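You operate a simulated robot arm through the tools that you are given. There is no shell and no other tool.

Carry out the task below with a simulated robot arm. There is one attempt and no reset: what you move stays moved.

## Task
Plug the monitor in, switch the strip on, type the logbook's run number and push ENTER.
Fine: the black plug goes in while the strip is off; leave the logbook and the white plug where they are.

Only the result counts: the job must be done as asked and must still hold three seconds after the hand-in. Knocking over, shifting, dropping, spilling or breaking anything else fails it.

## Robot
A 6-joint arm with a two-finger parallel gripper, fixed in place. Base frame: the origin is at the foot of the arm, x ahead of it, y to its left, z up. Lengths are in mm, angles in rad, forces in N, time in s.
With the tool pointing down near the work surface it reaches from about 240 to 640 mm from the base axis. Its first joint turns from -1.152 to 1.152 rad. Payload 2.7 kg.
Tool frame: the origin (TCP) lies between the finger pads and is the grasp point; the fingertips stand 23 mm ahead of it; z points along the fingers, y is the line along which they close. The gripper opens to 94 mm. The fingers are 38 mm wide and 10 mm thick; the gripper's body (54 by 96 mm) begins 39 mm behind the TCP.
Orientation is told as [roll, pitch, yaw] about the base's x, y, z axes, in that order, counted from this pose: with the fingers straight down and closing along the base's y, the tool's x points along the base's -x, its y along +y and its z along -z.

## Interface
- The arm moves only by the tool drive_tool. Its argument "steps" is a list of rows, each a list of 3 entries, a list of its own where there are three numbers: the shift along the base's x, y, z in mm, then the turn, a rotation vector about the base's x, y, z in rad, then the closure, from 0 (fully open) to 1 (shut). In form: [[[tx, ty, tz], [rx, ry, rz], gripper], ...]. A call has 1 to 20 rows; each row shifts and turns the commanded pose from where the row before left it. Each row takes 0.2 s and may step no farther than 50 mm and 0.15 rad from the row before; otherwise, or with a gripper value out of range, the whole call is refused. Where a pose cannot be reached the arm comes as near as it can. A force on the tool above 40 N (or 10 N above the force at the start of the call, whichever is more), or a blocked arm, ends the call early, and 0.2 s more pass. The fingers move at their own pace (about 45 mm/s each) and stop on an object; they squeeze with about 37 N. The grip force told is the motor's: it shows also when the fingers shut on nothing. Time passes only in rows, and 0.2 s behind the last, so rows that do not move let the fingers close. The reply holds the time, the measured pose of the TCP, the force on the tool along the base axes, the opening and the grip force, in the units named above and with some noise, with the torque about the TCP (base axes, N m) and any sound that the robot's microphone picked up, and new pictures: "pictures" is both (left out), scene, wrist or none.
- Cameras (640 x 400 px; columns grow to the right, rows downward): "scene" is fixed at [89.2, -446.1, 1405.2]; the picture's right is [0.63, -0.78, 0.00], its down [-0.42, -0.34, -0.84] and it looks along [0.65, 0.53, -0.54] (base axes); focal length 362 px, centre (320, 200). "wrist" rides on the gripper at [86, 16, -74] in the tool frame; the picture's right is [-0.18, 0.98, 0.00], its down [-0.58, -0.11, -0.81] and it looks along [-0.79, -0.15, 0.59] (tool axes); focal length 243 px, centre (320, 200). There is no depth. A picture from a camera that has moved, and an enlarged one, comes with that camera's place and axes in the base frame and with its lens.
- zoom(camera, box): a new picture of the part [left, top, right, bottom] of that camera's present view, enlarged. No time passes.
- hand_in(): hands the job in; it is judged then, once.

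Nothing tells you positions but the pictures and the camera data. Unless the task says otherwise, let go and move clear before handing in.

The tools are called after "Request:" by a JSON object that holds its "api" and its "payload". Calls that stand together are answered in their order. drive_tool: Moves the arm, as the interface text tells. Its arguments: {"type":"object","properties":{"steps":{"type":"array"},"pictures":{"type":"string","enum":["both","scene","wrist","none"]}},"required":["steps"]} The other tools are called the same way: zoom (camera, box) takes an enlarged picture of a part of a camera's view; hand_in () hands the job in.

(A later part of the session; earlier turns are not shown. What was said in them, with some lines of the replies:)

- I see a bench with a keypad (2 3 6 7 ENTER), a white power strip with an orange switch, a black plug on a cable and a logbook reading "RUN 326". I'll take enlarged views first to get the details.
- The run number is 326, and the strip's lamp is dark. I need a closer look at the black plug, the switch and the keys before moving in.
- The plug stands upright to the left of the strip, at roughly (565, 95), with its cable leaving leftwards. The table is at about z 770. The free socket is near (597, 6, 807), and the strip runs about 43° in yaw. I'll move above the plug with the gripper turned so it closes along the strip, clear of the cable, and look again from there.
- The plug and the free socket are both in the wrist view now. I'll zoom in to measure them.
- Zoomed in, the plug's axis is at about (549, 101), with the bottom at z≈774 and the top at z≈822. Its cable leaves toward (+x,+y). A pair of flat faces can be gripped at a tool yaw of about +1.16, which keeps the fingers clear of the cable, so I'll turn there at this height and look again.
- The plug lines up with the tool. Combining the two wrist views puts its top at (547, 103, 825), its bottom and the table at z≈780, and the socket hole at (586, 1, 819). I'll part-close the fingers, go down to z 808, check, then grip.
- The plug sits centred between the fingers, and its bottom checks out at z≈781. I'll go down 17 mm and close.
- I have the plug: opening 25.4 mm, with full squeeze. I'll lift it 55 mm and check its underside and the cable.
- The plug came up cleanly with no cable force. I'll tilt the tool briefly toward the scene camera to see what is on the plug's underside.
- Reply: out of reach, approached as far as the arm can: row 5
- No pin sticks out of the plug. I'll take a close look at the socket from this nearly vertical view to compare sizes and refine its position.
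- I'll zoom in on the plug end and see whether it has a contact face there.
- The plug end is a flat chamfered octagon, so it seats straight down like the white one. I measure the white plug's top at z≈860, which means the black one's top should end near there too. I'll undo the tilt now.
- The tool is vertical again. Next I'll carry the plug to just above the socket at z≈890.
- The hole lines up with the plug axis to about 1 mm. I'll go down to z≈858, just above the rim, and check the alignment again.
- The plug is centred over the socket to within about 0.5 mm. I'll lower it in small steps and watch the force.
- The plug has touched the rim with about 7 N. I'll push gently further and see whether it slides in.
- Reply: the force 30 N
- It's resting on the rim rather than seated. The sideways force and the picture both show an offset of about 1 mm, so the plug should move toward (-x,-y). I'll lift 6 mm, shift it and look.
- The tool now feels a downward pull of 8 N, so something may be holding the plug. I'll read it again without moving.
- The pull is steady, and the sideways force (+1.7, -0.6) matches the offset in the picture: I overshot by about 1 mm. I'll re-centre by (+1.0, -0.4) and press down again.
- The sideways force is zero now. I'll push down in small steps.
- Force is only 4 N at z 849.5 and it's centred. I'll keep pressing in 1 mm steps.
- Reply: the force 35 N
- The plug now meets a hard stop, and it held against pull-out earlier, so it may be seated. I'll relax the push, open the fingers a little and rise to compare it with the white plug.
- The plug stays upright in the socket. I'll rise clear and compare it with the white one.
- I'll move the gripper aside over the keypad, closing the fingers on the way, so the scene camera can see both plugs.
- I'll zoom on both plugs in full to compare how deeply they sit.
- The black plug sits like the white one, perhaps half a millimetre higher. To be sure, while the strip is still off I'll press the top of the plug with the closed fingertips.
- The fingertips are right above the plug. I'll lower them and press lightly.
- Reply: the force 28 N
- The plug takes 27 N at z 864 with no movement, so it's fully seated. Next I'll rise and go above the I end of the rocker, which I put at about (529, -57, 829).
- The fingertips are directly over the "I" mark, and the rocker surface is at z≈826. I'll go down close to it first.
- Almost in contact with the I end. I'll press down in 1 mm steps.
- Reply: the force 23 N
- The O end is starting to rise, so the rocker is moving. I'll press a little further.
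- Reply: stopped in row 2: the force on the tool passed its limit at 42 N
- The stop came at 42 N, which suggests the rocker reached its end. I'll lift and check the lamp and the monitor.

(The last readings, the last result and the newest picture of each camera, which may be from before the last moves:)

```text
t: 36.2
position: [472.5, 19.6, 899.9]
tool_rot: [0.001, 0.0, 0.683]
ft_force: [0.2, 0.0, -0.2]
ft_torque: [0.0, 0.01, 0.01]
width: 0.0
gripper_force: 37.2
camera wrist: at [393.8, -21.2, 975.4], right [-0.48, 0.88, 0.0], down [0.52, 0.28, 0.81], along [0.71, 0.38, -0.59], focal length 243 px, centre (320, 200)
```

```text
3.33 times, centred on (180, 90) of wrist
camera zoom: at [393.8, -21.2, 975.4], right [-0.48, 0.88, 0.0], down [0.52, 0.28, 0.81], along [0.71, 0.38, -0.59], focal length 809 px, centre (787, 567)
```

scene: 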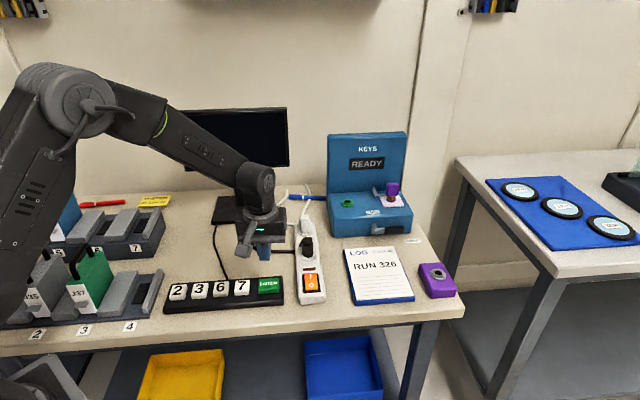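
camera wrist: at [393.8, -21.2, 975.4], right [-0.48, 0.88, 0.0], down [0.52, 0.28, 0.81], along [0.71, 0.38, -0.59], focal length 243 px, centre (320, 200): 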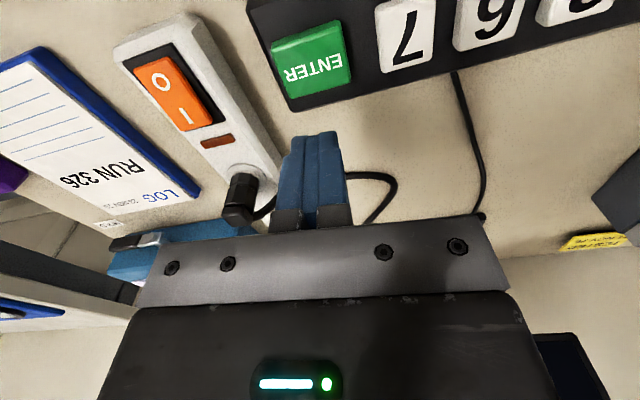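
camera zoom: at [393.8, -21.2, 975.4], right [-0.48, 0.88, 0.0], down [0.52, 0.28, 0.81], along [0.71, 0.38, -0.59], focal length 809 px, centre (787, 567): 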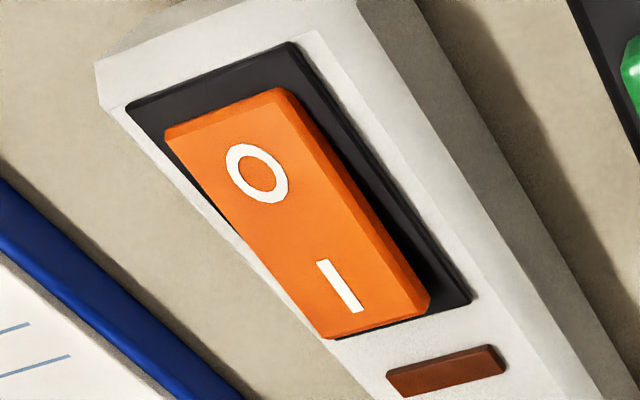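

The rocker sprang back. The torque reading shows my wide fingertip was bearing near the pivot, about 13 mm toward O. I'll turn the gripper 90° so its narrow side lies along the strip, and press 5 mm beyond the "I" mark.

Request:
{"api": "drive_tool", "payload": {"steps": [[[6.2, -7.2, 1], [0, 0, -0.1483], 1.0], [[6.2, -7.2, 1], [0, 0, -0.1483], 1.0], [[6.2, -7.2, 1], [0, 0, -0.1483], 1.0], [[6.2, -7.2, 1], [0, 0, -0.1483], 1.0], [[6.2, -7.2, 1], [0, 0, -0.1483], 1.0], [[6.2, -7.2, 1], [0, 0, -0.1483], 1.0], [[6.2, -7.2, 1], [0, 0, -0.1483], 1.0], [[6.2, -7.2, 1], [0, 0, -0.1483], 1.0], [[6.2, -7.2, 1], [0, 0, -0.1483], 1.0], [[6.2, -7.2, 1], [0, 0, -0.1483], 1.0], [[0, 0, -20], [0, 0, 0], 1.0], [[0, 0, -15], [0, 0, 0], 1.0], [[0, 0, 0], [0, 0, 0], 1.0]]}}

Request:
{"api": "zoom", "payload": {"camera": "wrist", "box": [220, 40, 420, 220]}}

Request:
{"api": "zoom", "payload": {"camera": "scene", "box": [270, 250, 350, 300]}}

```text
t: 39.0
position: [532.9, -53.0, 877.4]
tool_rot: [0.0, 0.001, -0.801]
ft_force: [-0.4, 0.4, -0.7]
ft_torque: [0.0, -0.02, 0.0]
width: 0.1
gripper_force: 37.1
camera wrist: at [484.7, 21.5, 951.9], right [0.83, 0.55, 0.0], down [0.33, -0.49, 0.81], along [0.45, -0.67, -0.59], focal length 243 px, centre (320, 200)
```

scene: 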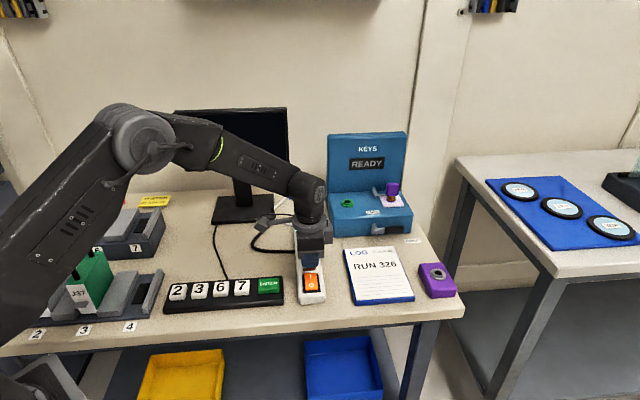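
wrist: 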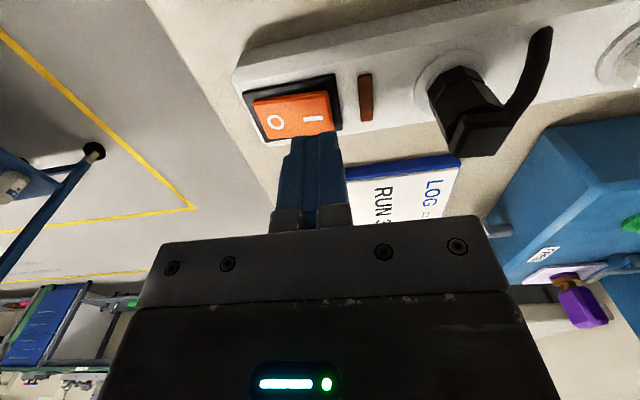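

```text
2.22 times, centred on (320, 130) of wrist
camera zoom: at [484.7, 21.5, 951.9], right [0.83, 0.55, 0.0], down [0.33, -0.49, 0.81], along [0.45, -0.67, -0.59], focal length 539 px, centre (320, 356)
```

zoom: 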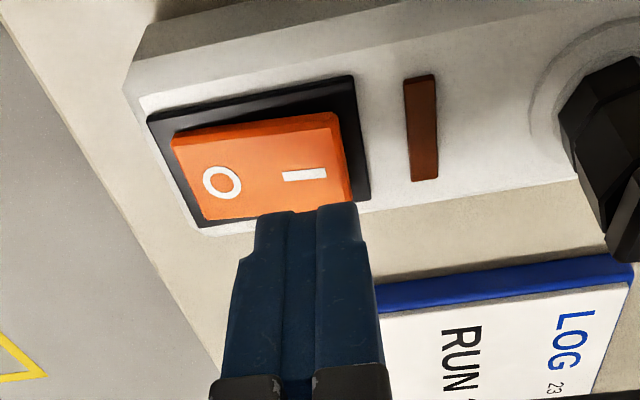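

```text
8.00 times, centred on (310, 275) of scene
camera zoom: at [89.2, -446.1, 1405.2], right [0.63, -0.78, 0.0], down [-0.42, -0.34, -0.84], along [0.65, 0.53, -0.54], focal length 2894 px, centre (400, -400)
```

zoom: 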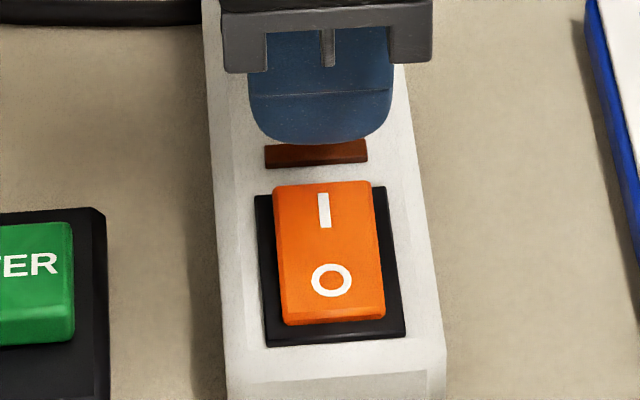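

The fingertip is well centred across the rocker. I'll shift 3 mm further toward the I end and press.

Request:
{"api": "drive_tool", "payload": {"steps": [[[2.1, 2.1, -10], [0, 0, 0], 1.0], [[0, 0, -10], [0, 0, 0], 1.0], [[0, 0, -4], [0, 0, 0], 1.0], [[0, 0, -2], [0, 0, 0], 1.0], [[0, 0, -1], [0, 0, 0], 1.0], [[0, 0, -1], [0, 0, 0], 1.0], [[0, 0, -1], [0, 0, 0], 1.0], [[0, 0, -1], [0, 0, 0], 1.0], [[0, 0, 0], [0, 0, 0], 1.0]], "pictures": "none"}}

Request:
{"api": "zoom", "payload": {"camera": "scene", "box": [270, 250, 350, 300]}}

```text
t: 41.0
position: [535.3, -49.9, 845.5]
tool_rot: [-0.002, -0.001, -0.801]
ft_force: [0.0, 0.2, -0.5]
ft_torque: [-0.01, -0.02, -0.01]
width: 0.2
gripper_force: 37.0
```

```text
8.00 times, centred on (310, 275) of scene
camera zoom: at [89.2, -446.1, 1405.2], right [0.63, -0.78, 0.0], down [-0.42, -0.34, -0.84], along [0.65, 0.53, -0.54], focal length 2894 px, centre (400, -400)
```

zoom: 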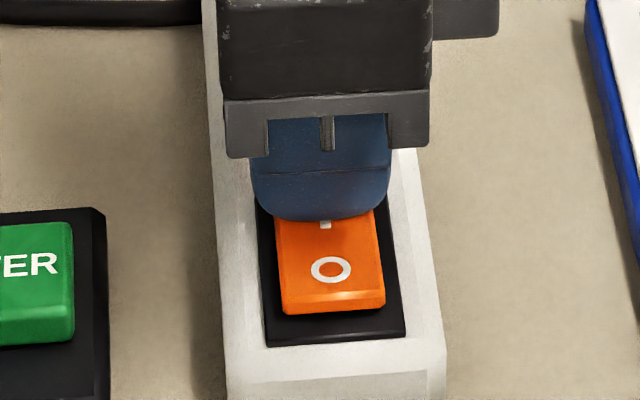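

The rocker has snapped over: its O end stands up and the force dropped to zero. I'll lift off and check the lamp and the monitor.

Request:
{"api": "drive_tool", "payload": {"steps": [[[0, 0, 10], [0, 0, 0], 1.0], [[0, 0, 25], [0, 0, 0], 1.0], [[-10, 10, 25], [0, 0, 0.1], 1.0], [[-20, 25, 20], [0, 0, 0.14], 1.0], [[-20, 25, 10], [0, 0, 0.14], 1.0], [[-15, 15, 0], [0, 0, 0.14], 1.0], [[0, 0, 0], [0, 0, 0], 1.0]]}}

Request:
{"api": "zoom", "payload": {"camera": "scene", "box": [270, 250, 350, 300]}}

Request:
{"api": "zoom", "payload": {"camera": "scene", "box": [160, 100, 300, 200]}}

```text
t: 42.6
position: [469.1, 23.4, 934.7]
tool_rot: [0.0, 0.0, -0.279]
ft_force: [0.1, -0.5, 0.4]
ft_torque: [0.02, 0.01, 0.0]
width: 0.0
gripper_force: 36.9
camera wrist: at [390.4, 64.1, 1010.1], right [0.45, 0.89, 0.0], down [0.53, -0.26, 0.81], along [0.72, -0.36, -0.59], focal length 243 px, centre (320, 200)
```

scene: 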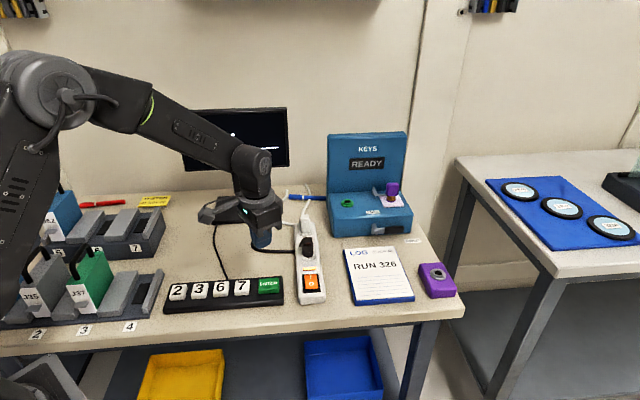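
wrist: 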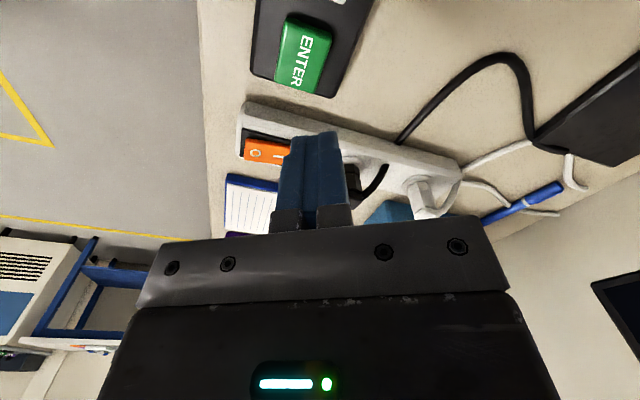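

```text
8.00 times, centred on (310, 275) of scene
camera zoom: at [89.2, -446.1, 1405.2], right [0.63, -0.77, 0.0], down [-0.42, -0.34, -0.84], along [0.65, 0.53, -0.54], focal length 2894 px, centre (400, -400)
```

zoom: 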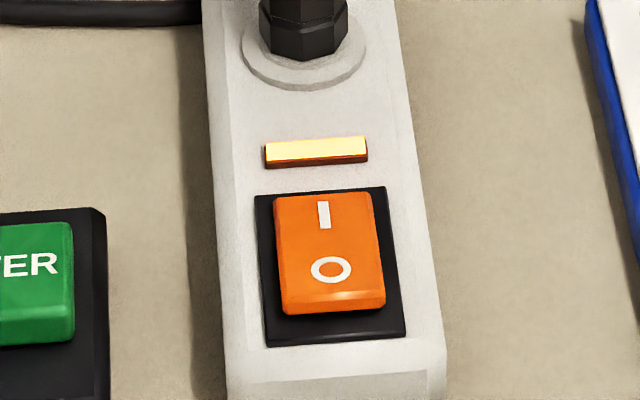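

```text
4.00 times, centred on (230, 150) of scene
camera zoom: at [89.2, -446.1, 1405.2], right [0.63, -0.77, 0.0], down [-0.42, -0.34, -0.84], along [0.65, 0.53, -0.54], focal length 1447 px, centre (680, 400)
```

zoom: 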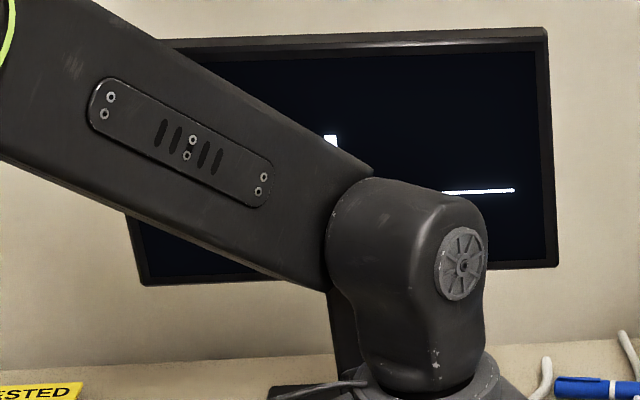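

The lamp is lit and the monitor is on. From the wrist views the key tops are at z≈810: "3" at about (355, 116), "2" at (325, 150), "6" at (388, 83) and ENTER at (461, 10). I'll go above the "3", turned to match the key row.

Request:
{"api": "drive_tool", "payload": {"steps": [[[-14.3, 11.6, -6], [0, 0, 0.13], 1.0], [[-14.3, 11.6, -6], [0, 0, 0.13], 1.0], [[-14.3, 11.6, -6], [0, 0, 0.13], 1.0], [[-14.3, 11.6, -6], [0, 0, 0.13], 1.0], [[-14.3, 11.6, -6], [0, 0, 0.13], 1.0], [[-14.3, 11.6, -6], [0, 0, 0.13], 1.0], [[-14.3, 11.6, -6], [0, 0, 0.13], 1.0], [[-14.3, 11.6, -6], [0, 0, 0.13], 1.0], [[0, 0, 0], [0, 0, 0], 1.0]]}}

Request:
{"api": "zoom", "payload": {"camera": "wrist", "box": [160, 0, 480, 200]}}

Request:
{"api": "zoom", "payload": {"camera": "scene", "box": [150, 90, 310, 190]}}

Request:
{"api": "zoom", "payload": {"camera": "scene", "box": [150, 230, 310, 330]}}

```text
t: 44.6
position: [356.4, 116.2, 886.8]
tool_rot: [0.0, 0.0, 0.76]
ft_force: [0.5, 0.1, 0.2]
ft_torque: [-0.03, 0.03, 0.01]
width: 0.0
gripper_force: 37.3
camera wrist: at [282.1, 69.1, 962.4], right [-0.55, 0.84, 0.0], down [0.5, 0.32, 0.81], along [0.68, 0.44, -0.59], focal length 243 px, centre (320, 200)
```

scene: 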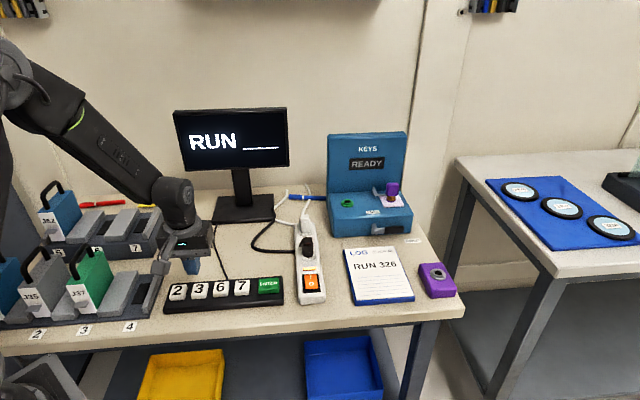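
wrist: 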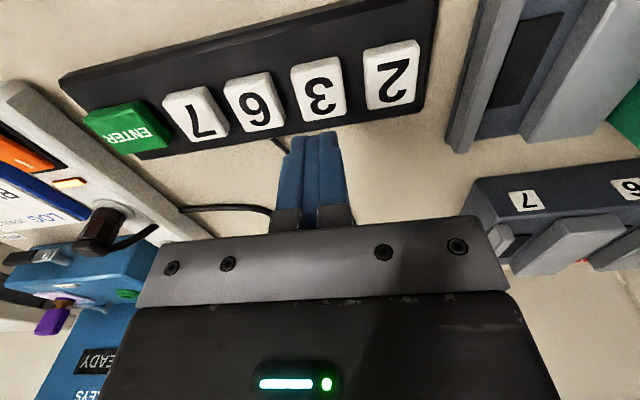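

```text
2.00 times, centred on (320, 100) of wrist
camera zoom: at [282.1, 69.1, 962.4], right [-0.55, 0.84, 0.0], down [0.5, 0.32, 0.81], along [0.68, 0.44, -0.59], focal length 485 px, centre (320, 400)
```

zoom: 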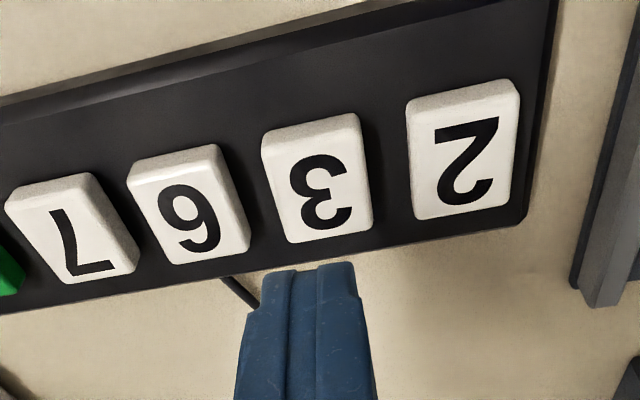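

```text
4.00 times, centred on (230, 140) of scene
camera zoom: at [89.2, -446.1, 1405.2], right [0.63, -0.78, 0.0], down [-0.42, -0.34, -0.84], along [0.65, 0.53, -0.54], focal length 1447 px, centre (680, 440)
```

zoom: 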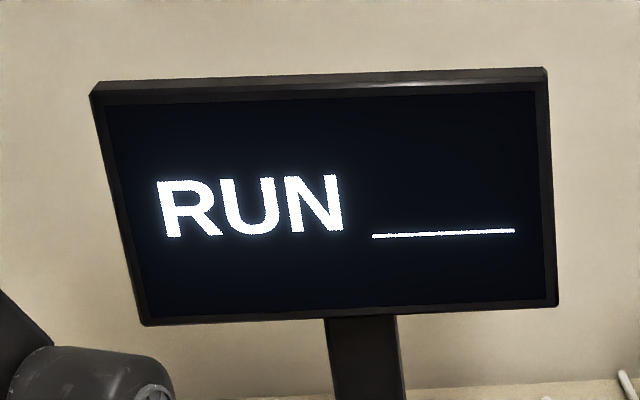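

```text
4.00 times, centred on (230, 280) of scene
camera zoom: at [89.2, -446.1, 1405.2], right [0.63, -0.78, 0.0], down [-0.42, -0.34, -0.84], along [0.65, 0.53, -0.54], focal length 1447 px, centre (680, -120)
```

zoom: 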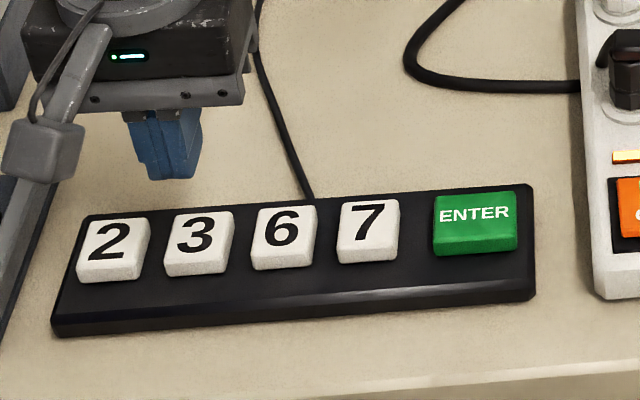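

The monitor shows "RUN ___", and the TCP is exactly over the "3". I'll lower to press it in small steps.

Request:
{"api": "drive_tool", "payload": {"steps": [[[0, 0, -25], [0, 0, 0], 1.0], [[0, 0, -20], [0, 0, 0], 1.0], [[0, 0, -4], [0, 0, 0], 1.0], [[0, 0, -2], [0, 0, 0], 1.0], [[0, 0, -1], [0, 0, 0], 1.0], [[0, 0, -1], [0, 0, 0], 1.0], [[0, 0, 0], [0, 0, 0], 1.0]], "pictures": "scene"}}

Request:
{"api": "zoom", "payload": {"camera": "scene", "box": [150, 240, 278, 320]}}

```text
t: 46.2
position: [356.3, 117.2, 834.9]
tool_rot: [-0.002, 0.0, 0.76]
ft_force: [-0.1, 0.4, 0.0]
ft_torque: [0.0, 0.03, -0.01]
width: 0.0
gripper_force: 37.3
```

scene: 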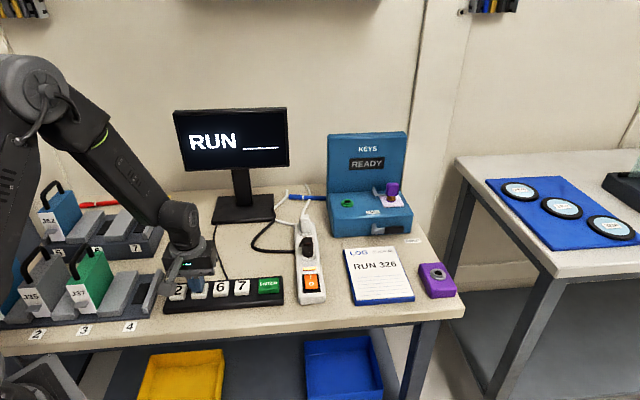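

```text
5.00 times, centred on (214, 280) of scene
camera zoom: at [89.2, -446.1, 1405.2], right [0.63, -0.78, 0.0], down [-0.42, -0.34, -0.84], along [0.65, 0.53, -0.54], focal length 1809 px, centre (850, -200)
```

zoom: 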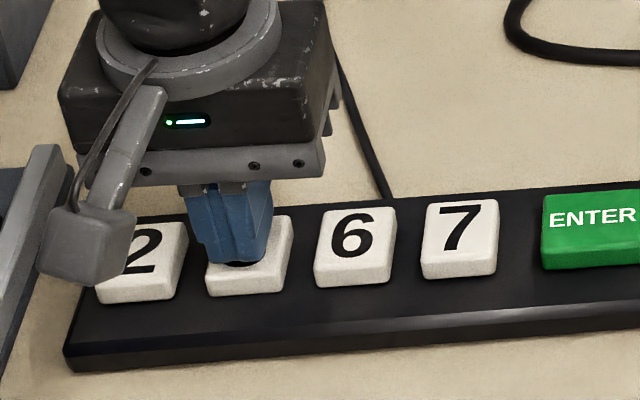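

About to touch the "3". I'll press in 1 mm steps.

Request:
{"api": "drive_tool", "payload": {"steps": [[[0, 0, -1], [0, 0, 0], 1.0], [[0, 0, -1], [0, 0, 0], 1.0], [[0, 0, -1], [0, 0, 0], 1.0], [[0, 0, -1], [0, 0, 0], 1.0], [[0, 0, 0], [0, 0, 0], 1.0]], "pictures": "scene"}}

```text
t: 47.4
position: [357.6, 116.1, 831.7]
tool_rot: [0.0, -0.002, 0.759]
ft_force: [0.9, -1.5, 4.1]
ft_torque: [-0.09, 0.05, -0.01]
width: 0.0
gripper_force: 36.6
heard: click
```

scene: 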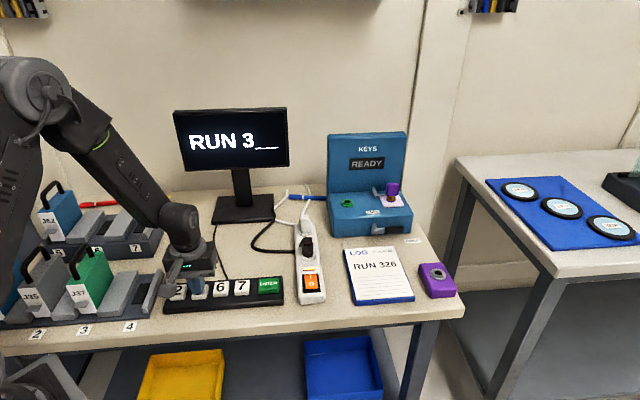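

It clicked, and the monitor shows "RUN 3__". I'll lift and move to the "2".

Request:
{"api": "drive_tool", "payload": {"steps": [[[0, 0, 10], [0, 0, 0], 1.0], [[0, 0, 25], [0, 0, 0], 1.0], [[-15.8, 16.6, 0], [0, 0, 0], 1.0], [[-15.8, 16.6, 0], [0, 0, 0], 1.0], [[0, 0, 0], [0, 0, 0], 1.0]]}}

Request:
{"api": "zoom", "payload": {"camera": "wrist", "box": [220, 20, 420, 220]}}

Request:
{"api": "zoom", "payload": {"camera": "scene", "box": [100, 220, 260, 320]}}

```text
t: 48.6
position: [323.4, 150.5, 868.2]
tool_rot: [-0.001, 0.0, 0.761]
ft_force: [-1.2, 0.1, -0.5]
ft_torque: [-0.01, 0.01, 0.0]
width: 0.0
gripper_force: 36.7
camera wrist: at [248.8, 104.1, 941.7], right [-0.54, 0.84, 0.0], down [0.5, 0.32, 0.81], along [0.68, 0.44, -0.59], focal length 243 px, centre (320, 200)
```

scene: 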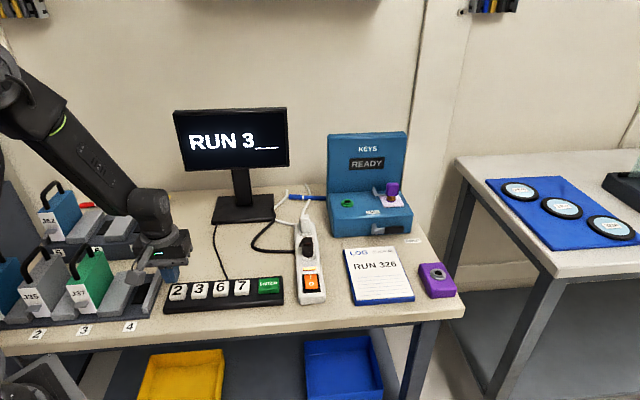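
wrist: 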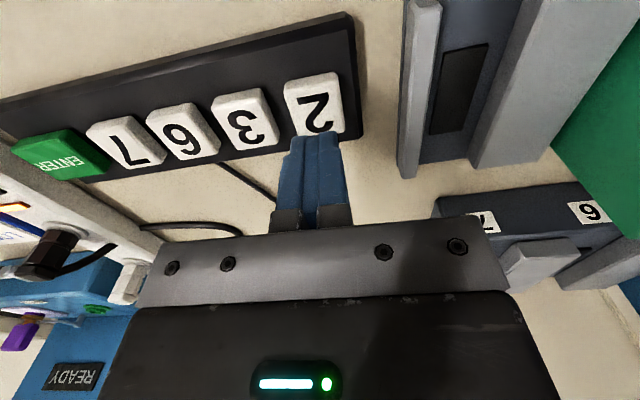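

```text
2.00 times, centred on (320, 120) of wrist
camera zoom: at [248.8, 104.1, 941.7], right [-0.54, 0.84, 0.0], down [0.5, 0.32, 0.81], along [0.68, 0.44, -0.59], focal length 485 px, centre (320, 360)
```

zoom: 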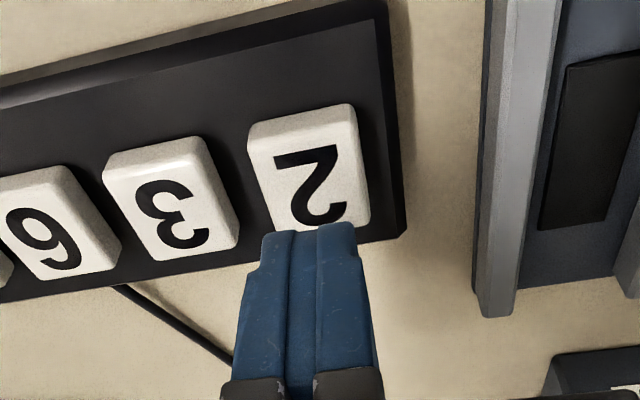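

```text
4.00 times, centred on (180, 270) of scene
camera zoom: at [89.2, -446.1, 1405.2], right [0.63, -0.78, 0.0], down [-0.42, -0.34, -0.84], along [0.65, 0.53, -0.54], focal length 1447 px, centre (880, -80)
```

zoom: 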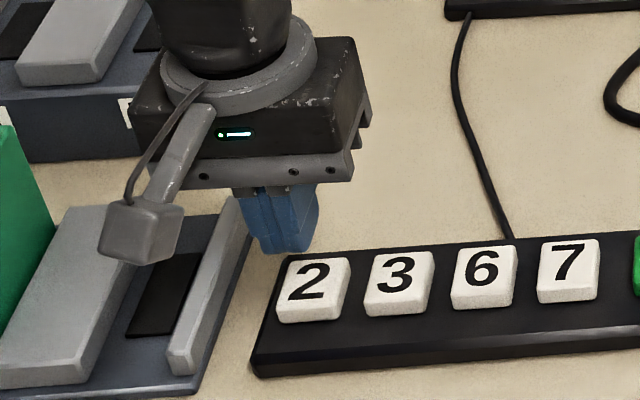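

I'm over the "2" with the tray rail well below the gripper. I'll correct by (0.6, -2.8) mm and press.

Request:
{"api": "drive_tool", "payload": {"steps": [[[0.6, -2.8, -10], [0, 0, 0], 1.0], [[0, 0, -18], [0, 0, 0], 1.0], [[0, 0, -2], [0, 0, 0], 1.0], [[0, 0, -1], [0, 0, 0], 1.0], [[0, 0, -1], [0, 0, 0], 1.0], [[0, 0, -1], [0, 0, 0], 1.0], [[0, 0, -1], [0, 0, 0], 1.0], [[0, 0, -1], [0, 0, 0], 1.0], [[0, 0, 0], [0, 0, 0], 1.0]], "pictures": "scene"}}

```text
t: 50.6
position: [324.9, 147.8, 831.3]
tool_rot: [0.0, -0.001, 0.76]
ft_force: [-0.8, -1.8, 2.2]
ft_torque: [-0.02, 0.02, 0.0]
width: 0.0
gripper_force: 37.3
heard: click
```

scene: 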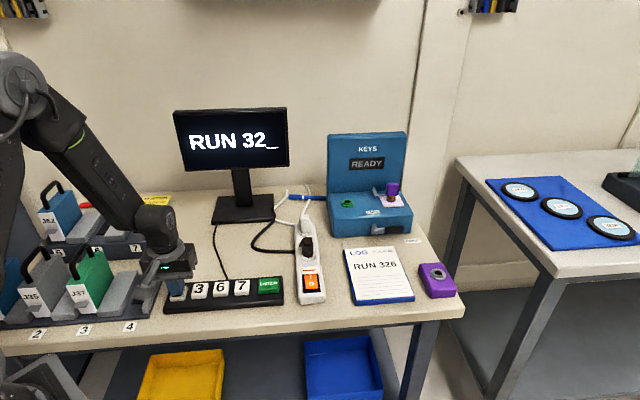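

The monitor shows "RUN 32_". Next I'll lift and go to the "6".

Request:
{"api": "drive_tool", "payload": {"steps": [[[0, 0, 10], [0, 0, 0], 1.0], [[0, 0, 25], [0, 0, 0], 1.0], [[20.3, -21.4, 0], [0, 0, 0], 1.0], [[20.3, -21.4, 0], [0, 0, 0], 1.0], [[20.4, -21.3, 0], [0, 0, 0], 1.0], [[0, 0, 0], [0, 0, 0], 1.0]], "pictures": "wrist"}}

Request:
{"api": "zoom", "payload": {"camera": "wrist", "box": [220, 20, 420, 220]}}

```text
t: 52.0
position: [385.8, 83.8, 865.6]
tool_rot: [-0.001, 0.0, 0.759]
ft_force: [0.3, -0.2, 0.5]
ft_torque: [0.06, 0.0, -0.01]
width: 0.0
gripper_force: 36.7
camera wrist: at [311.9, 37.1, 941.4], right [-0.54, 0.84, 0.0], down [0.5, 0.32, 0.81], along [0.68, 0.44, -0.59], focal length 243 px, centre (320, 200)
```

wrist: 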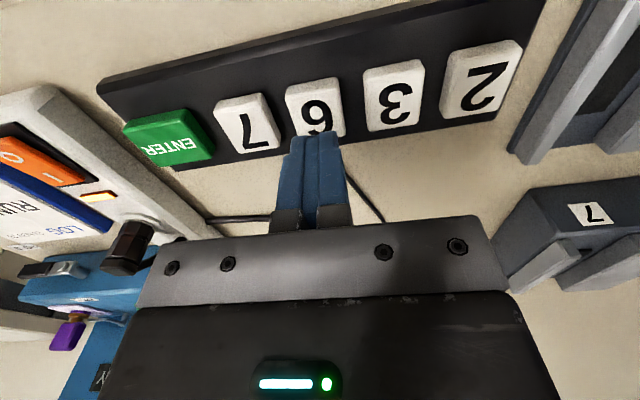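

```text
2.00 times, centred on (320, 120) of wrist
camera zoom: at [311.9, 37.1, 941.4], right [-0.54, 0.84, 0.0], down [0.5, 0.32, 0.81], along [0.68, 0.44, -0.59], focal length 485 px, centre (320, 360)
```

zoom: 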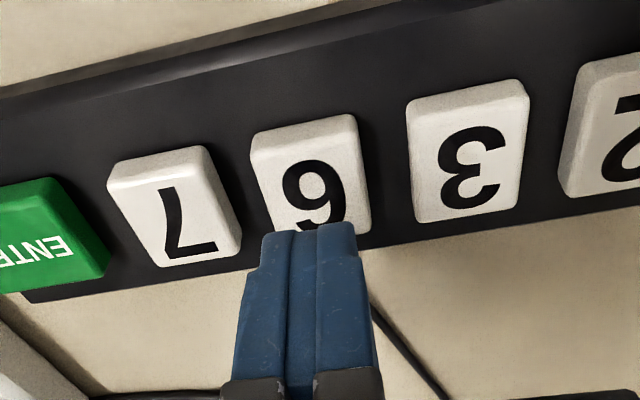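

I'm over the "6". I'll apply a (2.4, -1.1) mm correction and press.

Request:
{"api": "drive_tool", "payload": {"steps": [[[2.4, -1.1, -10], [0, 0, 0], 1.0], [[0, 0, -18], [0, 0, 0], 1.0], [[0, 0, -2], [0, 0, 0], 1.0], [[0, 0, -1], [0, 0, 0], 1.0], [[0, 0, -1], [0, 0, 0], 1.0], [[0, 0, -1], [0, 0, 0], 1.0], [[0, 0, -1], [0, 0, 0], 1.0], [[0, 0, -1], [0, 0, 0], 1.0], [[0, 0, 0], [0, 0, 0], 1.0]], "pictures": "scene"}}

```text
t: 54.0
position: [388.0, 82.8, 831.9]
tool_rot: [0.001, -0.001, 0.76]
ft_force: [-1.1, 1.0, 2.7]
ft_torque: [0.0, 0.02, -0.05]
width: 0.0
gripper_force: 36.8
heard: click
```

scene: 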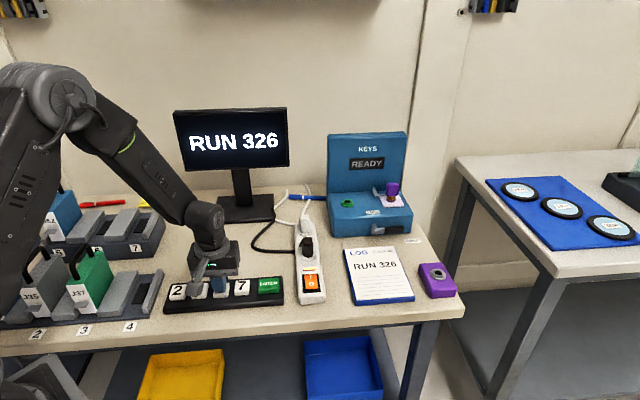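

The monitor shows "RUN 326". ENTER is next.

Request:
{"api": "drive_tool", "payload": {"steps": [[[0, 0, 10], [0, 0, 0], 1.0], [[0, 0, 25], [0, 0, 0], 1.0], [[24.2, -24.2, 0], [0, 0, 0], 1.0], [[24.2, -24.2, 0], [0, 0, 0], 1.0], [[24.2, -24.2, 0], [0, 0, 0], 1.0], [[0, 0, 0], [0, 0, 0], 1.0]], "pictures": "wrist"}}

Request:
{"api": "zoom", "payload": {"camera": "wrist", "box": [220, 20, 420, 220]}}

```text
t: 55.4
position: [463.8, 9.2, 866.0]
tool_rot: [-0.001, 0.002, 0.758]
ft_force: [0.0, 1.0, -0.2]
ft_torque: [0.0, 0.01, 0.0]
width: 0.0
gripper_force: 37.4
camera wrist: at [388.9, -37.1, 940.4], right [-0.54, 0.84, 0.0], down [0.5, 0.32, 0.81], along [0.68, 0.44, -0.59], focal length 243 px, centre (320, 200)
```

wrist: 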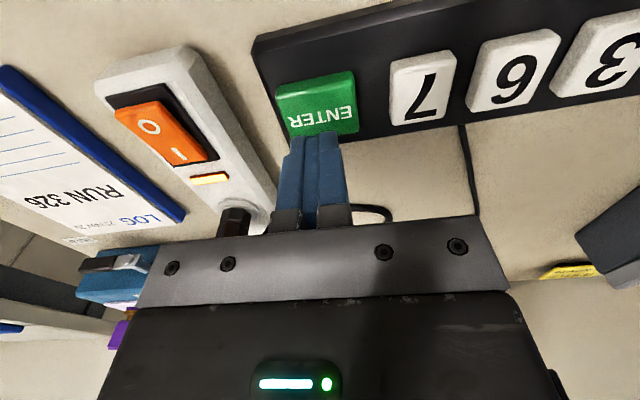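

```text
2.00 times, centred on (320, 120) of wrist
camera zoom: at [388.9, -37.1, 940.4], right [-0.54, 0.84, 0.0], down [0.5, 0.32, 0.81], along [0.68, 0.44, -0.59], focal length 485 px, centre (320, 360)
```

zoom: 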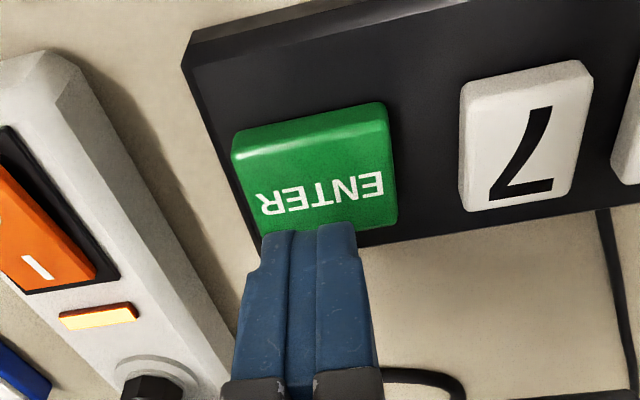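

I'm centred on ENTER and will press it now.

Request:
{"api": "drive_tool", "payload": {"steps": [[[0, 0, -10], [0, 0, 0], 1.0], [[0, 0, -18], [0, 0, 0], 1.0], [[0, 0, -2], [0, 0, 0], 1.0], [[0, 0, -1], [0, 0, 0], 1.0], [[0, 0, -1], [0, 0, 0], 1.0], [[0, 0, -1], [0, 0, 0], 1.0], [[0, 0, -1], [0, 0, 0], 1.0], [[0, 0, -1], [0, 0, 0], 1.0], [[0, 0, 0], [0, 0, 0], 1.0]], "pictures": "scene"}}

```text
t: 57.4
position: [460.4, 10.4, 831.0]
tool_rot: [-0.001, 0.0, 0.76]
ft_force: [-1.5, -1.5, 2.6]
ft_torque: [-0.07, 0.05, -0.01]
width: 0.0
gripper_force: 37.1
heard: click
```

scene: 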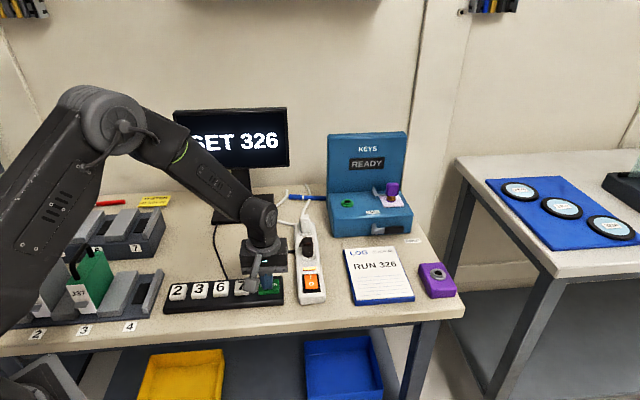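

The monitor shows "SET 326". I'll lift straight up and move clear, then do a final check.

Request:
{"api": "drive_tool", "payload": {"steps": [[[0, 0, 15], [0, 0, 0], 1.0], [[0, 0, 35], [0, 0, 0], 1.0], [[-10, 10, 40], [0, 0, 0], 0.8], [[-20, 20, 40], [0, 0, 0], 0.5], [[-20, 20, 40], [0, 0, 0], 0.5], [[0, 0, 0], [0, 0, 0], 0.5]]}}

Request:
{"api": "zoom", "payload": {"camera": "scene", "box": [270, 200, 430, 310]}}

Request:
{"api": "zoom", "payload": {"camera": "scene", "box": [150, 200, 340, 320]}}

```text
t: 58.8
position: [412.3, 59.4, 1000.6]
tool_rot: [-0.001, 0.0, 0.759]
ft_force: [0.0, 0.1, -0.1]
ft_torque: [0.02, -0.01, -0.02]
width: 47.0
gripper_force: 0.1
camera wrist: at [337.5, 12.6, 1074.5], right [-0.54, 0.84, 0.0], down [0.5, 0.32, 0.81], along [0.68, 0.44, -0.59], focal length 243 px, centre (320, 200)
```

scene: 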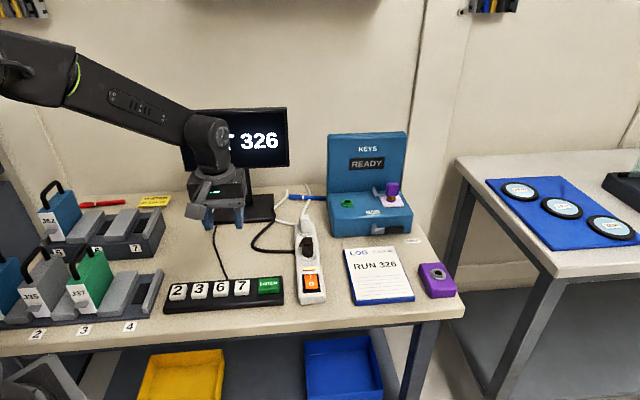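
wrist: 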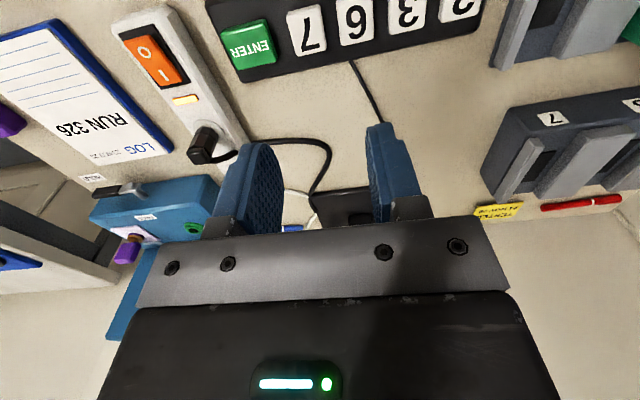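

```text
3.64 times, centred on (350, 255) of scene
camera zoom: at [89.2, -446.1, 1405.2], right [0.63, -0.78, 0.0], down [-0.42, -0.34, -0.84], along [0.65, 0.53, -0.54], focal length 1316 px, centre (211, 0)
```

zoom: 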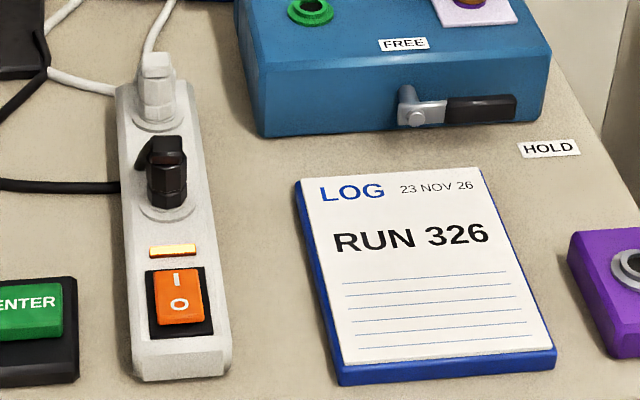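

```text
3.33 times, centred on (245, 260) of scene
camera zoom: at [89.2, -446.1, 1405.2], right [0.63, -0.78, 0.0], down [-0.42, -0.34, -0.84], along [0.65, 0.53, -0.54], focal length 1206 px, centre (570, 0)
```

zoom: 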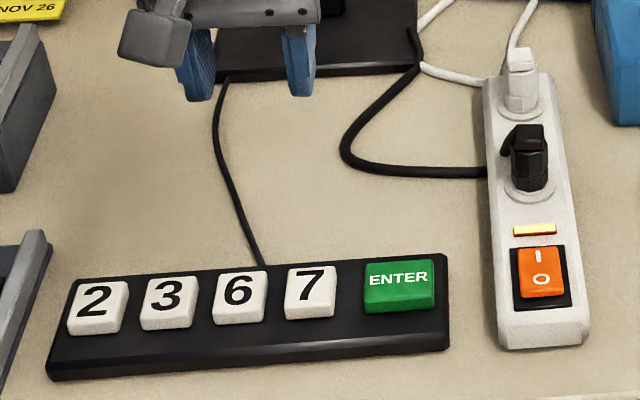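

The plug is seated, the lamp is lit and the monitor has accepted 326. The logbook and white plug are where they were, and the arm is clear, so I'm handing in.

Request:
{"api": "hand_in", "payload": {}}

```text
The job is handed in.
```

The job is done and handed in; I haven't seen the judge's verdict. At hand-in the strip's lamp was lit and the monitor read "SET 326".

- **Plug:** The black plug went in while the strip was off. It sat on the rim at first, so I re-centred it. It then held under a 27 N press on top.
- **Switch:** The first press bore too near the rocker's pivot, so it sprang back and the strip stayed off. I turned the gripper and pressed the "I" end, and the strip came on.
- **Run number:** I pressed 3, 2, 6 and ENTER once each. Each press gave a click, and the monitor showed the right digit after each number key.
- **Everything else:** The logbook and the white plug were not touched, and I saw nothing knocked over or shifted. The gripper was open and clear of the bench at hand-in.
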